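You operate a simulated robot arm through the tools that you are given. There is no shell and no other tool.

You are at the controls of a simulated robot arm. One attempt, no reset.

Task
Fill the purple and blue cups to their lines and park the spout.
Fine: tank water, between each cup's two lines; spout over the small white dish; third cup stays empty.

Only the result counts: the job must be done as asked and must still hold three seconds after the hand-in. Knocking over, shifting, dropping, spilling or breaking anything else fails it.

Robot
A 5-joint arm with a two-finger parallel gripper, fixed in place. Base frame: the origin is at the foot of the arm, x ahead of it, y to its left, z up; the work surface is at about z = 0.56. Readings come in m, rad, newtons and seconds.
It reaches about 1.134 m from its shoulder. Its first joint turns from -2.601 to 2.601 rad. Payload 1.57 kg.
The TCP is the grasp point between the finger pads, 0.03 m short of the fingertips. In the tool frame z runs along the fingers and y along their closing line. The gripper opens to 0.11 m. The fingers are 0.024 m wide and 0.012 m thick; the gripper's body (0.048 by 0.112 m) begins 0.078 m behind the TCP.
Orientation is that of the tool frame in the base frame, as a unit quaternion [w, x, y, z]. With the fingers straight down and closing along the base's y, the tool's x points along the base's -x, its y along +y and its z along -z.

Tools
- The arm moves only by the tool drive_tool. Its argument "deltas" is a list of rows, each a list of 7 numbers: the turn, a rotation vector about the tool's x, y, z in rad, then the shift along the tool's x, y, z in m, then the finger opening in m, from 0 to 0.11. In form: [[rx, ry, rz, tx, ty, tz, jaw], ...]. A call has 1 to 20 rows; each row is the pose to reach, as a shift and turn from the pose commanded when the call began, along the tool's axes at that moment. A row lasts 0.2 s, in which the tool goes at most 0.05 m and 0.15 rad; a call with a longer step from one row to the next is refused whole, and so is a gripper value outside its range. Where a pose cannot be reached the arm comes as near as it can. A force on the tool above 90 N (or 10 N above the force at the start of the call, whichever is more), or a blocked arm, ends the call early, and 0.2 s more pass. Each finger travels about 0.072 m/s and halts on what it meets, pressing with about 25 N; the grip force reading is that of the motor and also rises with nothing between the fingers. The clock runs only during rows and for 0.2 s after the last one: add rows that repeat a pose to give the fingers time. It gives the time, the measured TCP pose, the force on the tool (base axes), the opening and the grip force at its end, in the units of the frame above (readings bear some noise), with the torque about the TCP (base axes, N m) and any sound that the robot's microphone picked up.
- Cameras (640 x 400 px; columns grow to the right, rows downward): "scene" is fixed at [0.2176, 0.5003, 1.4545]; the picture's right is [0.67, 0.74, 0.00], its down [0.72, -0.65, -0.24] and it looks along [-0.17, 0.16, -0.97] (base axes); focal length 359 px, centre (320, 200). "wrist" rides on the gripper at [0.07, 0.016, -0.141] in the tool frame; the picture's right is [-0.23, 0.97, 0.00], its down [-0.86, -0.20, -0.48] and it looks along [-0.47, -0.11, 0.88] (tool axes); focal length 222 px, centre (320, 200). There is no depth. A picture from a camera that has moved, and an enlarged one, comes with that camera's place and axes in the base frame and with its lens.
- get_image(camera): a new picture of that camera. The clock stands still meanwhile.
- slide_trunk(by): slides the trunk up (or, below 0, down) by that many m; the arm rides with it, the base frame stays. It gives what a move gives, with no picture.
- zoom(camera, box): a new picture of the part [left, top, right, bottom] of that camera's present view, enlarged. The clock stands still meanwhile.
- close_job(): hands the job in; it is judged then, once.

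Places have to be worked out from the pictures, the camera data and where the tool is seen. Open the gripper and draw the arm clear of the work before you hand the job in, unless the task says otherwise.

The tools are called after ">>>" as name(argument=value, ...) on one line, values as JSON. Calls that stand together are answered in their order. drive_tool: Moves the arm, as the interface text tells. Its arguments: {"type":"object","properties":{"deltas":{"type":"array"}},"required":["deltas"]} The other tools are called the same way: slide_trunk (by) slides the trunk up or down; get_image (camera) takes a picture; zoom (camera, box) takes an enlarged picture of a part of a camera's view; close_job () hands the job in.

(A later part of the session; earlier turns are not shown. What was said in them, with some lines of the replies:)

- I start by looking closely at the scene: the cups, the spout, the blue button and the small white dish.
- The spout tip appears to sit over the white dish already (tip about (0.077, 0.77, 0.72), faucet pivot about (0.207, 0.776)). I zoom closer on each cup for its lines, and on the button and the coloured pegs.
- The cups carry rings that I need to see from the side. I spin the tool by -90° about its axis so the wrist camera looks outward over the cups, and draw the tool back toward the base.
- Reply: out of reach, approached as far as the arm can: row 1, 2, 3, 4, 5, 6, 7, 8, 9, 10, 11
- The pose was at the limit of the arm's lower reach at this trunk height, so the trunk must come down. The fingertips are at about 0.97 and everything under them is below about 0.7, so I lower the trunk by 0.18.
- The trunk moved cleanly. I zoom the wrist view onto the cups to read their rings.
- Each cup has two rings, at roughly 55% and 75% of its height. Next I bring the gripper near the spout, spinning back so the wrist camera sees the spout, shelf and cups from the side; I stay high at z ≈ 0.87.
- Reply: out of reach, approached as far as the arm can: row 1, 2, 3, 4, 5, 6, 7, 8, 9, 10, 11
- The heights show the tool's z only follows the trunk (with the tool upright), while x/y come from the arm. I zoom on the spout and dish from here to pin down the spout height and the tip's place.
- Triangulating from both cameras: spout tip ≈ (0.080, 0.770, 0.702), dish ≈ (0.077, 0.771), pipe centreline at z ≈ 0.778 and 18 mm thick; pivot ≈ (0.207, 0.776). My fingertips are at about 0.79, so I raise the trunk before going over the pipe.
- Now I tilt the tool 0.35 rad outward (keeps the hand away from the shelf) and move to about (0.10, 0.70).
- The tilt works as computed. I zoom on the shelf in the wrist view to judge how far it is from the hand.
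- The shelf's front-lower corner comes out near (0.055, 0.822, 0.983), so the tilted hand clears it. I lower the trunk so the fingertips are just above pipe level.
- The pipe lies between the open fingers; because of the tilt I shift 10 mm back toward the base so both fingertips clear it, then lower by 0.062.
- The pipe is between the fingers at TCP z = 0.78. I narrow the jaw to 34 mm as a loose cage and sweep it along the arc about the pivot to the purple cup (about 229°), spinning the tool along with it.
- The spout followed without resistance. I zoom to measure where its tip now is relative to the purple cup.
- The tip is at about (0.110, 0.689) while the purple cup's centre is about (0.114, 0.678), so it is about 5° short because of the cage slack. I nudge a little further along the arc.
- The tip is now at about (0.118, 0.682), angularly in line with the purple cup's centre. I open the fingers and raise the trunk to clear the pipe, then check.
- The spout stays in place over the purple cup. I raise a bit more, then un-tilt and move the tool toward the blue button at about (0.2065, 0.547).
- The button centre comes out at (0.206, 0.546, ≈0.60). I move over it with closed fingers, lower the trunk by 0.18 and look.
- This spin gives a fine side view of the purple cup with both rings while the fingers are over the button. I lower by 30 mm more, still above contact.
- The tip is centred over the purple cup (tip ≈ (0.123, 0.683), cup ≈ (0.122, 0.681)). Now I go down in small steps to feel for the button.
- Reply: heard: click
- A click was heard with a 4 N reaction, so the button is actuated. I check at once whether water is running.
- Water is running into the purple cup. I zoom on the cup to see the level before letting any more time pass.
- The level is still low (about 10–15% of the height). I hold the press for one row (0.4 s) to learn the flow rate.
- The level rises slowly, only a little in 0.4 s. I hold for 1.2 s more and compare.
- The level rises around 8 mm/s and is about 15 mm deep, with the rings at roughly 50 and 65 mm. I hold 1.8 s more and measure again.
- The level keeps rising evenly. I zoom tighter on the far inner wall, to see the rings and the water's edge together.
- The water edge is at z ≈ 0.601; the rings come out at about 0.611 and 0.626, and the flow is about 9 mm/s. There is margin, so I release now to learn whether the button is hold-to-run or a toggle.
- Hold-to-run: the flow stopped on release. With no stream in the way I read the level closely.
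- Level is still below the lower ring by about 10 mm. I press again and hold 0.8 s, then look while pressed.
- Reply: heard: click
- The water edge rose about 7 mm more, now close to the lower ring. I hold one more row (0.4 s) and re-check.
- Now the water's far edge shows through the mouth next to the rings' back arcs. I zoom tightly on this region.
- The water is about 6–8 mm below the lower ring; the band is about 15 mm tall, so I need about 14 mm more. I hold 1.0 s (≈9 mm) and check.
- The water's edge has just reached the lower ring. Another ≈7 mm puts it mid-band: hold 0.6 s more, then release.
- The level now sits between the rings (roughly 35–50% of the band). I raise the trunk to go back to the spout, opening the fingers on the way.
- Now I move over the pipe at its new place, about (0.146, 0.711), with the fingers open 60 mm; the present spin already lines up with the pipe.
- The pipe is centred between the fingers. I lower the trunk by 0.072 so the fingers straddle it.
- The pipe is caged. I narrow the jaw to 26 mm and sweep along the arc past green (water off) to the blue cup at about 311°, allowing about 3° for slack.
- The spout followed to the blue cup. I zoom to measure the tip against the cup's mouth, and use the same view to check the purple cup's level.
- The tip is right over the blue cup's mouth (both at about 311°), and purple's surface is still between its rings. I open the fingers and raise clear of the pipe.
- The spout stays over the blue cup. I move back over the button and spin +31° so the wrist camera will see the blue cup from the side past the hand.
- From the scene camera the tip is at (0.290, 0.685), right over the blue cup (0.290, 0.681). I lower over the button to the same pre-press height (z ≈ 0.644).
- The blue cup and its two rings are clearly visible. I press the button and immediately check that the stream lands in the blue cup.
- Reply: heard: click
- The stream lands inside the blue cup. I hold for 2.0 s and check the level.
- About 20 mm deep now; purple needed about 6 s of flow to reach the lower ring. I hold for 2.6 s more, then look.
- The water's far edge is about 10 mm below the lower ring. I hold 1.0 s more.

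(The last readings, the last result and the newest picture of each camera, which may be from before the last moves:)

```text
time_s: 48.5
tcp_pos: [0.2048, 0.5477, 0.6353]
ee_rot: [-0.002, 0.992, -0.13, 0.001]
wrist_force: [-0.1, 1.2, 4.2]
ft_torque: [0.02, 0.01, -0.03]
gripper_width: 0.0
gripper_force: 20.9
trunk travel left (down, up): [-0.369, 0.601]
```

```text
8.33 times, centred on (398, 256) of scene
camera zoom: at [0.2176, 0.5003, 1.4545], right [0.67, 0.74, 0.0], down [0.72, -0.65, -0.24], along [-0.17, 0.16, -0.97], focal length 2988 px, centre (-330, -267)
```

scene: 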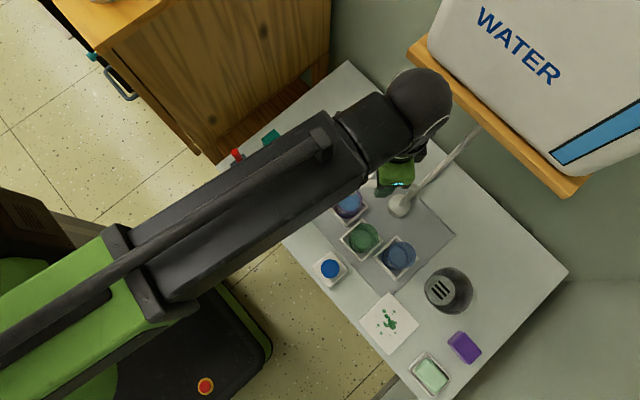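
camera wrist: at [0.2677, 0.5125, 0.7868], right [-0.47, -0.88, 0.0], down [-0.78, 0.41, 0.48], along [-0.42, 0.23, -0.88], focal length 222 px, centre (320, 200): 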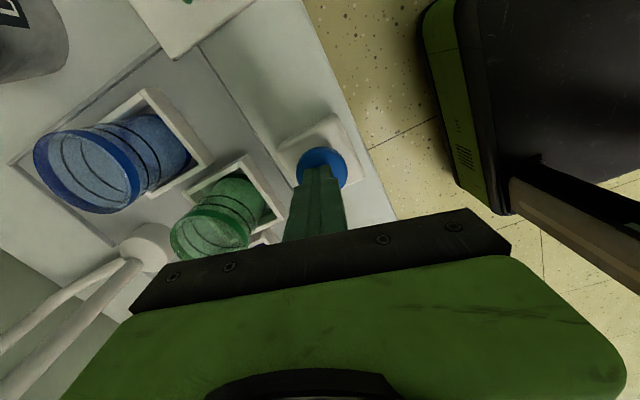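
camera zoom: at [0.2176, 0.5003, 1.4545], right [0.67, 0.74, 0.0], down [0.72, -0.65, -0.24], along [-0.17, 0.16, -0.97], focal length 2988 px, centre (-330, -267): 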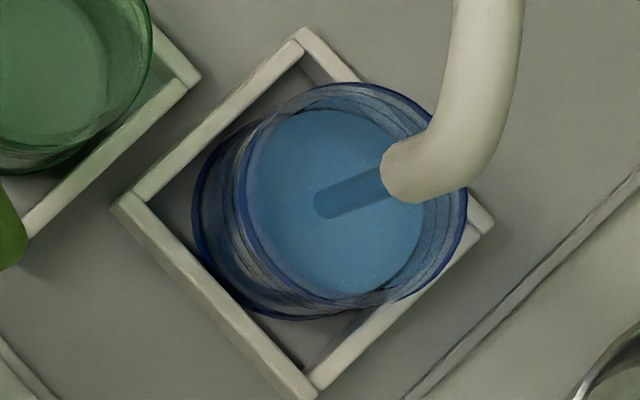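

The water is about 2.5 mm below the lower ring. Holding 0.8 s more and releasing should bring it to mid-band.

>>> drive_tool(deltas=[[0, 0, 0, 0, 0, 0, 0.0], [0, 0, 0, 0, 0, 0, 0.0], [0, 0, 0, 0, 0, 0, 0.0]])

>>> slide_trunk(by=0.012)

>>> zoom(camera="wrist", box=[30, 100, 150, 220])

>>> zoom(camera="scene", box=[376, 232, 420, 280])

```text
time_s: 49.3
tcp_pos: [0.2046, 0.5463, 0.6355]
ee_rot: [0.0, 0.992, -0.13, 0.0]
wrist_force: [0.2, 0.2, 3.6]
ft_torque: [0.0, -0.05, -0.04]
gripper_width: 0.0
gripper_force: 21.4
trunk travel left (down, up): [-0.369, 0.601]
```

```text
time_s: 49.9
tcp_pos: [0.205, 0.5472, 0.6473]
ee_rot: [-0.001, 0.992, -0.129, 0.001]
wrist_force: [-0.1, 0.6, 0.5]
ft_torque: [0.0, 0.01, 0.0]
gripper_width: 0.0002
gripper_force: 20.8
trunk travel left (down, up): [-0.381, 0.589]
```

```text
3.33 times, centred on (90, 160) of wrist
camera zoom: at [0.2677, 0.5126, 0.7897], right [-0.47, -0.88, 0.0], down [-0.78, 0.41, 0.48], along [-0.42, 0.23, -0.88], focal length 740 px, centre (1087, 333)
```

zoom: 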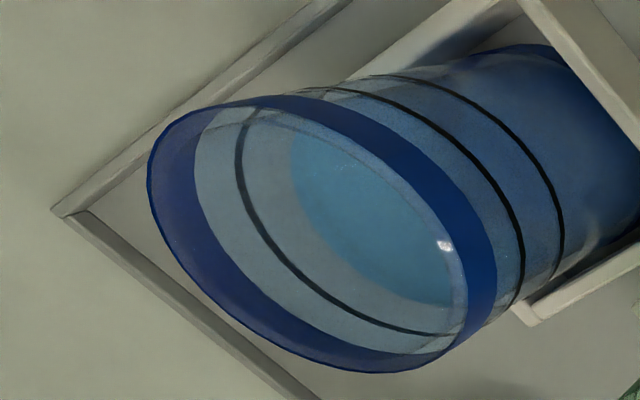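

```text
8.33 times, centred on (398, 256) of scene
camera zoom: at [0.2176, 0.5003, 1.4545], right [0.67, 0.74, 0.0], down [0.72, -0.65, -0.24], along [-0.17, 0.16, -0.97], focal length 2988 px, centre (-330, -267)
```

zoom: 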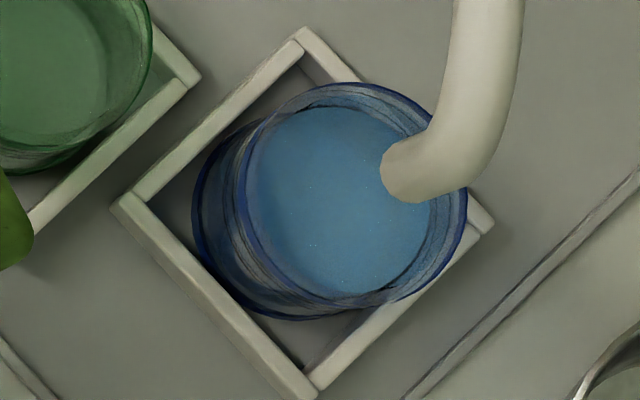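

Flow is off; blue's surface now covers its lower ring and is below the upper ring. I raise clear to go back to the spout.

>>> slide_trunk(by=0.22)

>>> drive_tool(deltas=[[0, 0, 0.119, 0.0027, -0.0349, 0, 0.06], [0, 0, 0.238, 0.0054, -0.0699, 0, 0.06], [0, 0, 0.357, 0.0082, -0.1048, 0, 0.06], [0, 0, 0.476, 0.0109, -0.1398, 0, 0.06], [0, 0, 0.595, 0.0136, -0.1747, 0, 0.06]])

>>> get_image(camera="wrist")

```text
time_s: 52.2
tcp_pos: [0.2051, 0.5487, 0.867]
ee_rot: [-0.001, 0.992, -0.13, 0.0]
wrist_force: [0.2, 0.2, -0.3]
ft_torque: [0.02, -0.01, -0.01]
gripper_width: 0.0
gripper_force: 21.4
trunk travel left (down, up): [-0.601, 0.369]
```

```text
time_s: 53.4
tcp_pos: [0.2624, 0.7128, 0.8674]
ee_rot: [-0.001, 0.909, -0.416, 0.001]
wrist_force: [0.2, 1.3, -0.6]
ft_torque: [-0.02, 0.04, -0.02]
gripper_width: 0.0601
gripper_force: 0.1
trunk travel left (down, up): [-0.601, 0.369]
```

```text
taken
camera wrist: at [0.2961, 0.6491, 1.0096], right [-0.89, -0.46, 0.0], down [-0.41, 0.78, 0.48], along [-0.22, 0.42, -0.88], focal length 222 px, centre (320, 200)
```

wrist: 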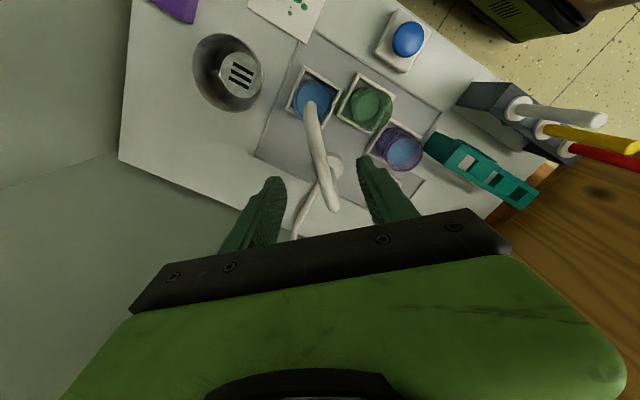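

The pipe is between the open fingers. Before lowering I use this view to double-check the levels in both cups and that green is empty.

>>> zoom(camera="wrist", box=[280, 60, 440, 180])

>>> slide_trunk(by=-0.095)

>>> get_image(camera="wrist")

```text
3.33 times, centred on (360, 120) of wrist
camera zoom: at [0.2961, 0.6491, 1.0096], right [-0.89, -0.46, 0.0], down [-0.41, 0.78, 0.48], along [-0.22, 0.42, -0.88], focal length 740 px, centre (187, 467)
```

zoom: 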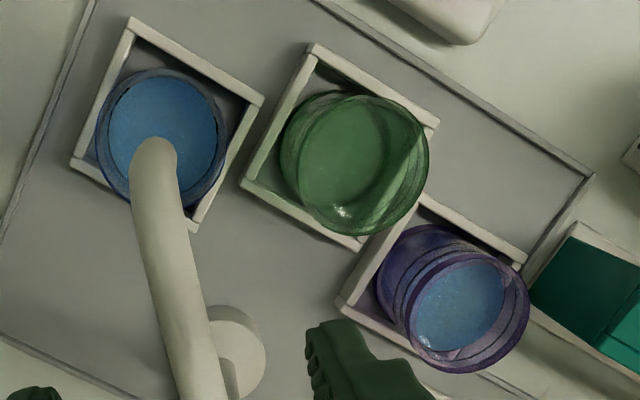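

```text
time_s: 54.7
tcp_pos: [0.2642, 0.7115, 0.7725]
ee_rot: [-0.001, 0.91, -0.415, 0.0]
wrist_force: [0.1, -1.4, -1.3]
ft_torque: [0.02, 0.02, 0.02]
gripper_width: 0.0599
gripper_force: 0.1
trunk travel left (down, up): [-0.506, 0.464]
```

```text
taken
camera wrist: at [0.296, 0.6484, 0.9148], right [-0.88, -0.47, 0.0], down [-0.41, 0.78, 0.48], along [-0.22, 0.42, -0.88], focal length 222 px, centre (320, 200)
```

wrist: 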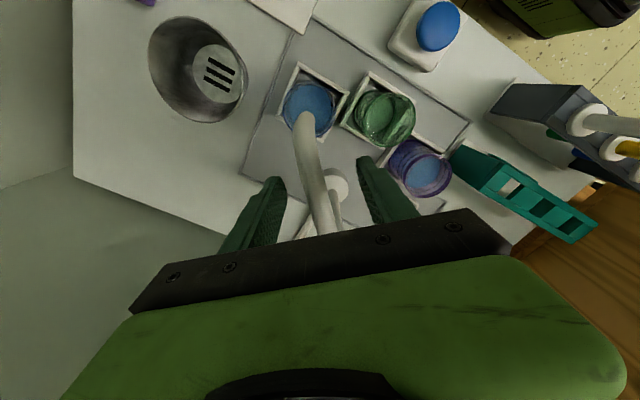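

Everything is as expected: green empty, purple and blue filled, pipe between the fingers. I cage the pipe and sweep back along the arc to about 229° (over purple, water off).

>>> drive_tool(deltas=[[0, 0, 0, 0, 0, 0, 0.026], [0, 0, 0, 0, 0, 0, 0.026], [0, 0, 0.1396, -0.0009, 0.0125, 0, 0.026], [0, 0, 0.2793, -0.0035, 0.0248, 0, 0.026], [0, 0, 0.4189, -0.0078, 0.0366, 0, 0.026], [0, 0, 0.5585, -0.0137, 0.0477, 0, 0.026], [0, 0, 0.6981, -0.0211, 0.0579, 0, 0.026], [0, 0, 0.8378, -0.0298, 0.0669, 0, 0.026], [0, 0, 0.9774, -0.0397, 0.0746, 0, 0.026], [0, 0, 1.117, -0.0506, 0.0809, 0, 0.026], [0, 0, 1.2566, -0.0622, 0.0856, 0, 0.026], [0, 0, 1.3963, -0.0744, 0.0886, 0, 0.026], [0, 0, 1.4312, -0.0775, 0.0891, 0, 0.026]])

>>> get_image(camera="wrist")

>>> get_image(camera="scene")

```text
time_s: 57.5
tcp_pos: [0.1456, 0.7126, 0.7719]
ee_rot: [0.001, -0.413, 0.911, 0.0]
wrist_force: [0.9, 0.2, 0.8]
ft_torque: [-0.01, -0.01, 0.01]
gripper_width: 0.0261
gripper_force: 0.0
trunk travel left (down, up): [-0.506, 0.464]
```

```text
taken
camera wrist: at [0.0864, 0.6703, 0.9146], right [-0.58, 0.81, 0.0], down [0.71, 0.51, 0.48], along [0.39, 0.28, -0.88], focal length 222 px, centre (320, 200)
```

wrist: 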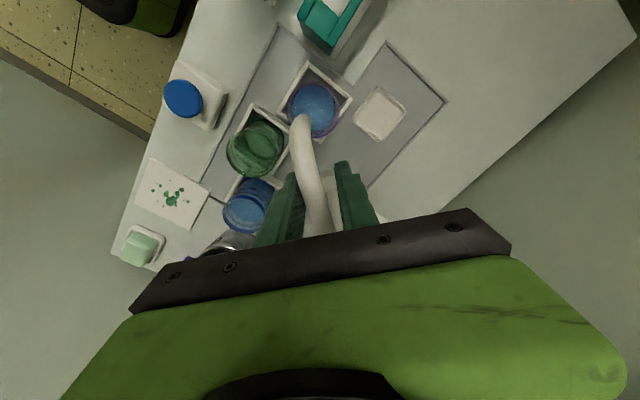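

```text
taken
```

scene: 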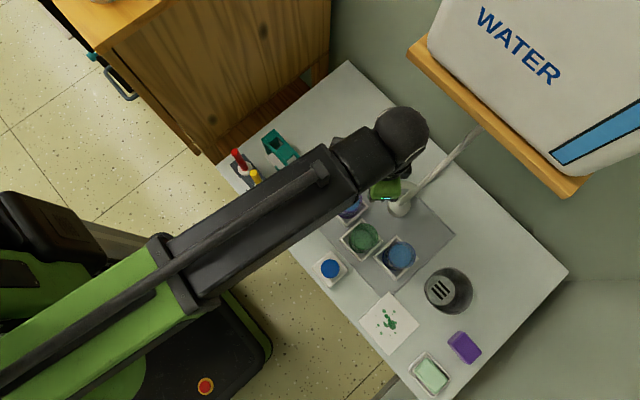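

The spout is back near purple. Before continuing toward the shelf side I tilt the tool 0.35 rad outward again, in place, with the jaw slightly wider.

>>> drive_tool(deltas=[[-0.058, -0.101, 0, 0, 0, -0.002, 0.034], [-0.116, -0.203, 0, 0, 0, -0.007, 0.034], [-0.1736, -0.3038, 0, 0, 0, -0.016, 0.034]])

>>> get_image(camera="wrist")

```text
time_s: 58.3
tcp_pos: [0.1447, 0.7127, 0.7868]
ee_rot: [0.104, -0.407, 0.896, 0.143]
wrist_force: [0.0, 1.2, -0.1]
ft_torque: [-0.02, -0.03, 0.04]
gripper_width: 0.0341
gripper_force: 0.0
trunk travel left (down, up): [-0.506, 0.464]
```

```text
taken
camera wrist: at [0.0777, 0.6254, 0.9025], right [-0.59, 0.77, 0.24], down [0.67, 0.31, 0.67], along [0.44, 0.56, -0.7], focal length 222 px, centre (320, 200)
```

wrist: 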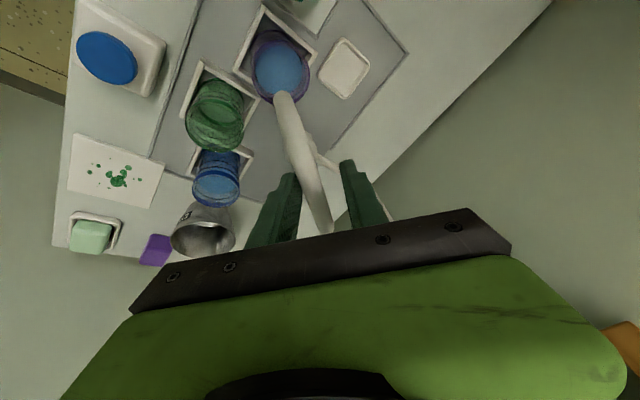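

Tilted at z = 0.787 with the pipe still caged. Now I sweep the remaining arc to the dish side (TCP to about 181°, so the pipe ends at about 184°).

>>> drive_tool(deltas=[[0, 0, 0, 0, 0, 0, 0.027], [-0.0019, 0.0027, 0.1402, -0.0005, 0.0123, 0.0024, 0.027], [-0.0038, 0.0055, 0.2804, -0.0026, 0.0244, 0.0053, 0.027], [-0.0057, 0.0082, 0.4207, -0.0063, 0.0359, 0.0086, 0.027], [-0.0076, 0.0109, 0.5609, -0.0116, 0.0467, 0.0123, 0.027], [-0.0095, 0.0137, 0.7011, -0.0183, 0.0565, 0.0162, 0.027], [-0.0114, 0.0164, 0.8413, -0.0263, 0.0652, 0.0204, 0.027]])

>>> get_image(camera="wrist")

>>> zoom(camera="scene", box=[320, 120, 440, 280])

```text
time_s: 59.9
tcp_pos: [0.114, 0.7778, 0.7874]
ee_rot: [0.027, -0.008, 0.985, 0.173]
wrist_force: [0.4, -1.8, -1.0]
ft_torque: [0.0, -0.02, 0.01]
gripper_width: 0.0285
gripper_force: 1.0
trunk travel left (down, up): [-0.506, 0.464]
```

```text
taken
camera wrist: at [0.0362, 0.7452, 0.9225], right [0.2, 0.92, 0.34], down [0.84, -0.35, 0.43], along [0.51, 0.2, -0.84], focal length 222 px, centre (320, 200)
```

wrist: 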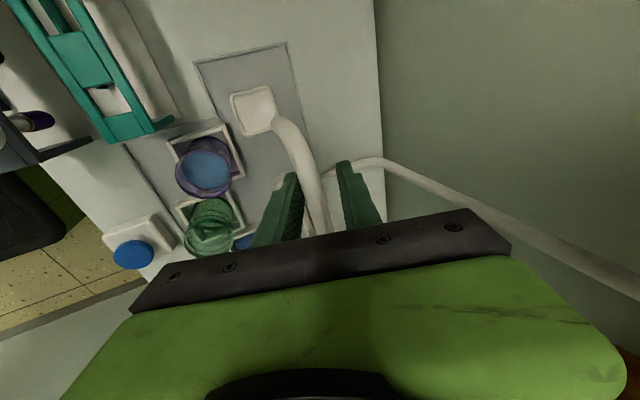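

```text
2.50 times, centred on (380, 200) of scene
camera zoom: at [0.2176, 0.5003, 1.4545], right [0.67, 0.74, 0.0], down [0.72, -0.65, -0.24], along [-0.17, 0.16, -0.97], focal length 896 px, centre (170, 200)
```

zoom: 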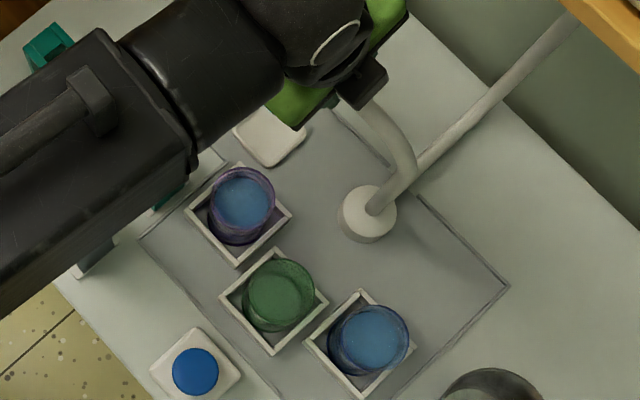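

The jaw reads 28.5 mm (slight contact with the pipe). I zoom to measure the tip against the dish.

>>> zoom(camera="wrist", box=[200, 50, 380, 240])

```text
2.11 times, centred on (290, 145) of wrist
camera zoom: at [0.0362, 0.7452, 0.9225], right [0.2, 0.92, 0.34], down [0.84, -0.35, 0.43], along [0.51, 0.2, -0.84], focal length 468 px, centre (383, 316)
```

zoom: 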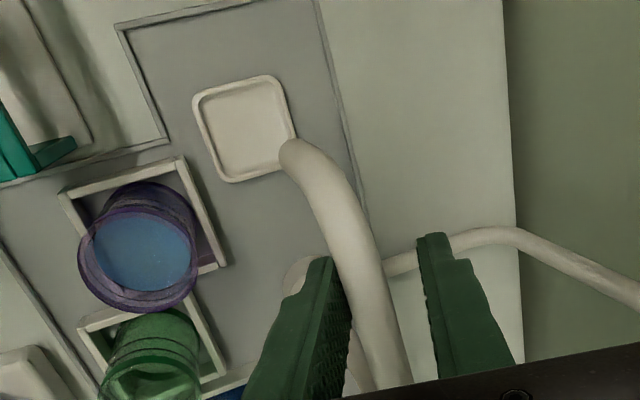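

The tip reads about (0.072, 0.775) against the dish centre (0.072, 0.766), roughly 8 mm too far. I come back about 16 mm (which takes up the cage slack) to set it over the dish's centre.

>>> drive_tool(deltas=[[0, 0, -0.04, -0.0003, -0.005, -0.0018, 0.027], [0, 0, -0.08, -0.0006, -0.01, -0.0036, 0.027], [0, 0, -0.11, -0.0009, -0.015, -0.0054, 0.027]])

>>> zoom(camera="wrist", box=[200, 50, 380, 240])

```text
time_s: 60.7
tcp_pos: [0.1144, 0.7625, 0.787]
ee_rot: [0.036, -0.062, 0.983, 0.171]
wrist_force: [0.0, -0.2, 0.9]
ft_torque: [-0.02, -0.02, -0.02]
gripper_width: 0.0269
gripper_force: 0.1
trunk travel left (down, up): [-0.506, 0.464]
```

```text
2.11 times, centred on (290, 145) of wrist
camera zoom: at [0.0361, 0.7218, 0.9197], right [0.09, 0.93, 0.34], down [0.85, -0.25, 0.46], along [0.52, 0.25, -0.82], focal length 468 px, centre (383, 316)
```

zoom: 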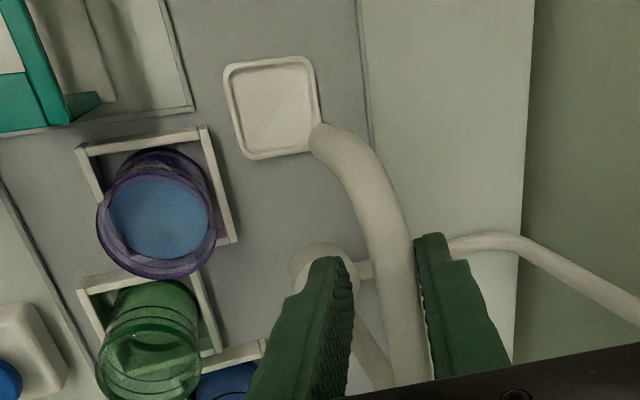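

The tip is now at (0.074, 0.768) over the dish centre (0.074, 0.767). I open the fingers and raise clear.

>>> drive_tool(deltas=[[0, 0, 0, 0, 0, 0, 0.06], [0, 0, 0, 0, 0, 0, 0.06]])

>>> slide_trunk(by=0.07)

>>> get_image(camera="wrist")

```text
time_s: 61.3
tcp_pos: [0.1153, 0.7636, 0.7875]
ee_rot: [0.036, -0.063, 0.983, 0.171]
wrist_force: [0.6, -0.1, -0.2]
ft_torque: [0.01, 0.01, 0.01]
gripper_width: 0.0597
gripper_force: 0.0
trunk travel left (down, up): [-0.506, 0.464]
```

```text
time_s: 62.4
tcp_pos: [0.115, 0.7625, 0.8565]
ee_rot: [0.036, -0.063, 0.983, 0.172]
wrist_force: [-0.5, -0.1, 0.1]
ft_torque: [0.02, 0.01, 0.0]
gripper_width: 0.0599
gripper_force: 0.1
trunk travel left (down, up): [-0.576, 0.394]
```

```text
taken
camera wrist: at [0.0361, 0.722, 0.9896], right [0.09, 0.93, 0.34], down [0.85, -0.26, 0.46], along [0.52, 0.25, -0.82], focal length 222 px, centre (320, 200)
```

wrist: 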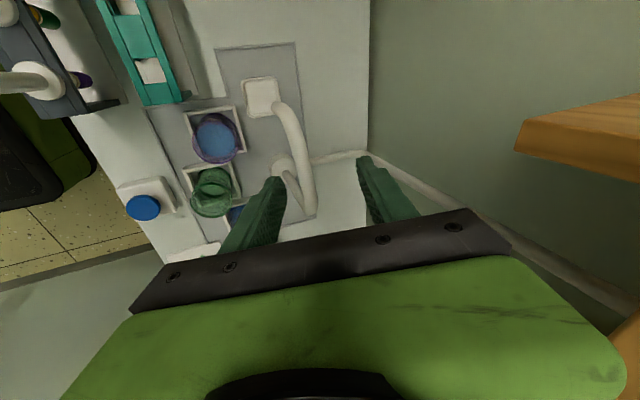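

The spout stayed put over the dish. I raise a bit more and withdraw toward the base, un-tilting on the way.

>>> slide_trunk(by=0.03)

>>> drive_tool(deltas=[[0, 0, 0, 0.0072, -0.0236, -0.0063, 0.06], [0.05, 0.015, 0, 0.0143, -0.0473, -0.0125, 0.06], [0.12, 0.034, 0, 0.0215, -0.0709, -0.0188, 0.06], [0.19, 0.054, 0, 0.0287, -0.0945, -0.0251, 0.06], [0.265, 0.076, 0, 0.0358, -0.1182, -0.0313, 0.06], [0.3365, 0.0964, 0, 0.043, -0.1418, -0.0376, 0.06]])

>>> get_image(camera="wrist")

>>> get_image(camera="scene")

```text
time_s: 63.1
tcp_pos: [0.115, 0.7629, 0.8872]
ee_rot: [0.037, -0.063, 0.982, 0.172]
wrist_force: [0.1, -0.4, 0.1]
ft_torque: [-0.04, -0.01, -0.02]
gripper_width: 0.0601
gripper_force: 0.0
trunk travel left (down, up): [-0.606, 0.364]
```

```text
time_s: 64.5
tcp_pos: [0.0892, 0.6134, 0.8729]
ee_rot: [-0.002, -0.064, 0.998, 0.001]
wrist_force: [-0.4, -0.4, 0.3]
ft_torque: [-0.03, 0.0, 0.01]
gripper_width: 0.0599
gripper_force: 0.0
trunk travel left (down, up): [-0.606, 0.364]
```

```text
taken
camera wrist: at [0.0179, 0.6198, 1.015], right [0.1, 0.99, 0.0], down [0.88, -0.09, 0.48], along [0.47, -0.05, -0.88], focal length 222 px, centre (320, 200)
```

wrist: 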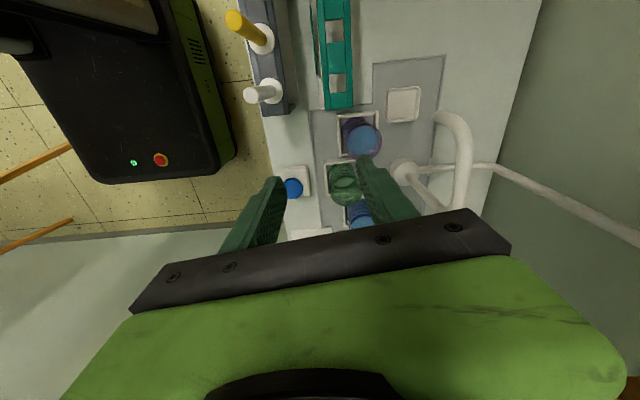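

```text
taken
```

scene: 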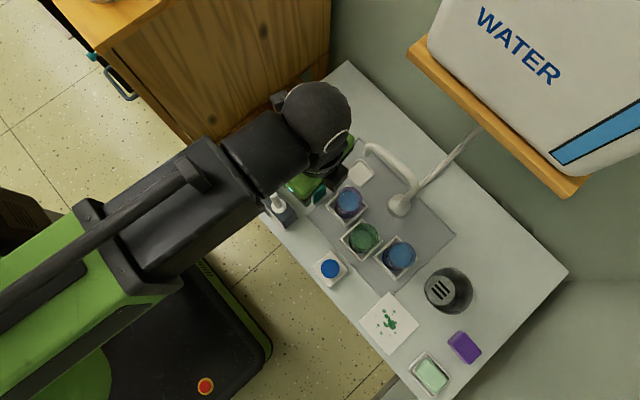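

Hand is clear of the spout. I check spout/dish and both levels again from the scene camera at high zoom.

>>> zoom(camera="scene", box=[385, 236, 417, 260])

>>> zoom(camera="scene", box=[334, 182, 366, 206])

>>> zoom(camera="scene", box=[340, 130, 430, 220])

>>> zoom(camera="wrist", box=[320, 60, 500, 240])

```text
16.00 times, centred on (401, 248) of scene
camera zoom: at [0.2176, 0.5003, 1.4545], right [0.67, 0.74, 0.0], down [0.72, -0.65, -0.24], along [-0.17, 0.16, -0.97], focal length 5737 px, centre (-976, -568)
```

zoom: 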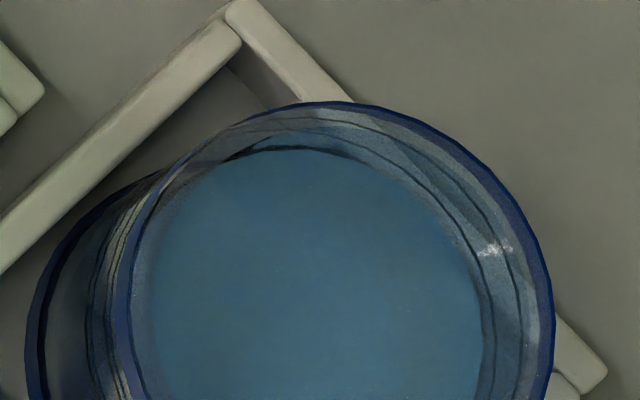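

```text
16.00 times, centred on (350, 194) of scene
camera zoom: at [0.2176, 0.5003, 1.4545], right [0.67, 0.74, 0.0], down [0.72, -0.65, -0.24], along [-0.17, 0.16, -0.97], focal length 5737 px, centre (-160, 296)
```

zoom: 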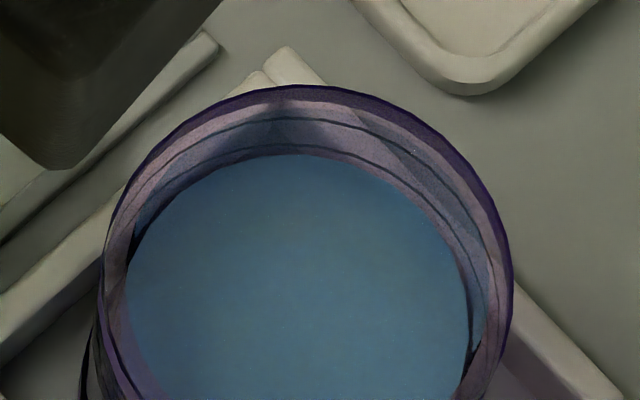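

```text
4.44 times, centred on (385, 175) of scene
camera zoom: at [0.2176, 0.5003, 1.4545], right [0.67, 0.74, 0.0], down [0.72, -0.65, -0.24], along [-0.17, 0.16, -0.97], focal length 1594 px, centre (31, 311)
```

zoom: 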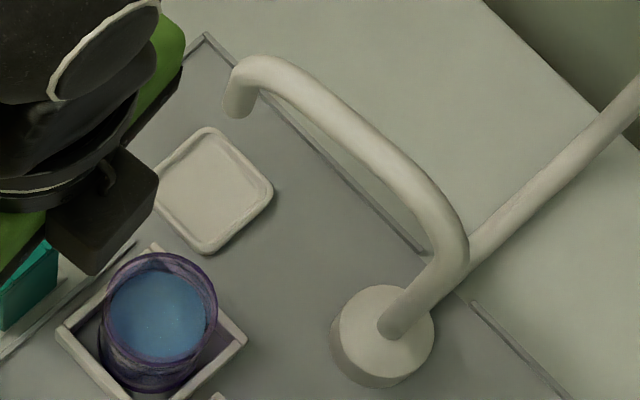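

```text
2.22 times, centred on (410, 150) of wrist
camera zoom: at [0.0179, 0.6198, 1.015], right [0.1, 0.99, 0.0], down [0.88, -0.09, 0.48], along [0.47, -0.05, -0.88], focal length 494 px, centre (120, 311)
```

zoom: 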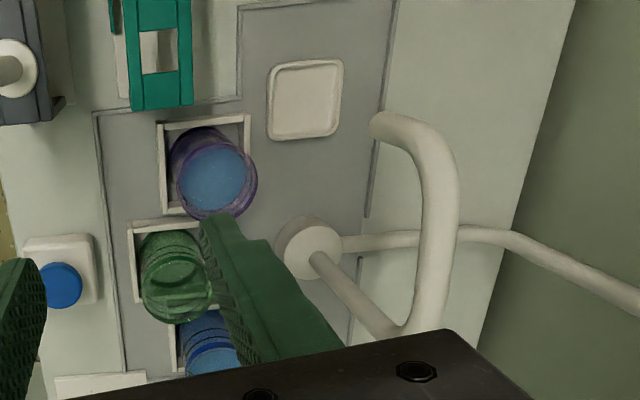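

Both views agree: each surface is near mid-band (about 7–8 mm above the lower ring of a ~15 mm band), green is empty, and the tip (0.074, 0.771) is over the dish (0.076, 0.771). I open the gripper and draw the arm clear upward to its starting height.

>>> slide_trunk(by=0.13)

>>> drive_tool(deltas=[[0, 0, 0, 0.025, -0.01, 0, 0.11], [0, 0, 0, 0.05, -0.02, 0, 0.11], [0, 0, 0, 0.075, -0.03, 0, 0.11], [0, 0, 0, 0.075, -0.03, 0, 0.11]])

>>> get_image(camera="scene")

>>> zoom(camera="scene", box=[310, 130, 450, 280])

>>> zoom(camera="wrist", box=[240, 60, 500, 240])

```text
time_s: 66.1
tcp_pos: [0.089, 0.6136, 1.0025]
ee_rot: [-0.001, -0.064, 0.998, 0.002]
wrist_force: [-0.2, -0.6, -0.3]
ft_torque: [0.02, -0.02, -0.02]
gripper_width: 0.06
gripper_force: 0.1
trunk travel left (down, up): [-0.736, 0.234]
```

```text
time_s: 67.1
tcp_pos: [0.018, 0.5738, 1.0028]
ee_rot: [-0.001, -0.063, 0.998, 0.002]
wrist_force: [0.2, 0.6, 0.5]
ft_torque: [0.03, 0.01, 0.01]
gripper_width: 0.1099
gripper_force: 0.1
trunk travel left (down, up): [-0.736, 0.234]
```

```text
taken
```

scene: 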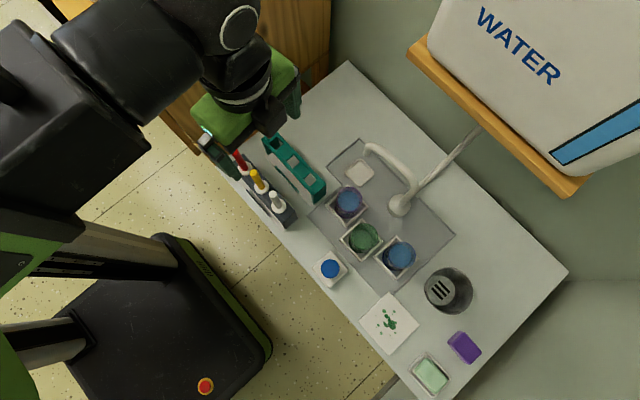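

```text
2.67 times, centred on (380, 205) of scene
camera zoom: at [0.2176, 0.5003, 1.4545], right [0.67, 0.74, 0.0], down [0.72, -0.65, -0.24], along [-0.17, 0.16, -0.97], focal length 956 px, centre (160, 187)
```

zoom: 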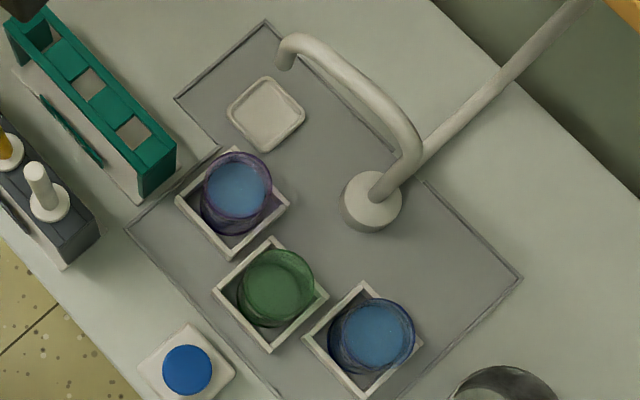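

```text
2.22 times, centred on (370, 150) of wrist
camera zoom: at [-0.0526, 0.5812, 1.145], right [0.1, 0.99, 0.0], down [0.87, -0.09, 0.48], along [0.47, -0.05, -0.88], focal length 494 px, centre (209, 311)
```

zoom: 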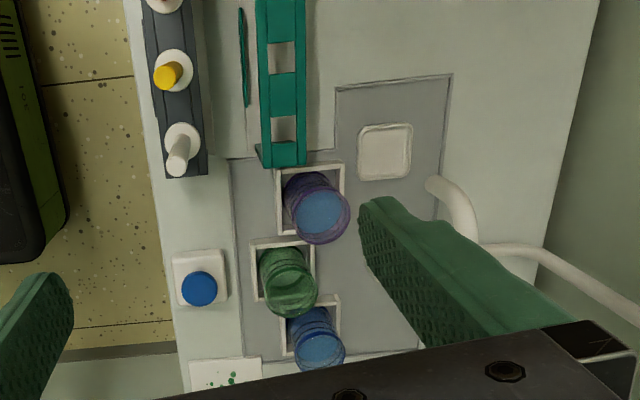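

The arm is clear and the gripper open. Purple and blue are filled between their rings, green is empty, the spout is back over the dish, nothing else has moved and no water is spilled. I hand the job in.

>>> close_job()

```text
The job is handed in.
```

I filled the purple and blue cups to between their two lines and parked the spout over the small white dish, then handed the job in. I don't have the judge's result.

- **Levels:** In both cups the water sits about 7–8 mm above the lower line, in a band about 15 mm tall. I measured this from the camera views of each cup.
- **Water:** All of it came from the tank. Water only runs while the blue button is held down, and it was off whenever I moved the spout.
- **Spout:** The tip ended within about 3 mm of the dish's centre.
- **Everything else:** The green cup is empty. In the last pictures nothing else had moved and no water was spilled.
- **Arm:** The gripper is open and the arm is back near its starting position, clear of the work.
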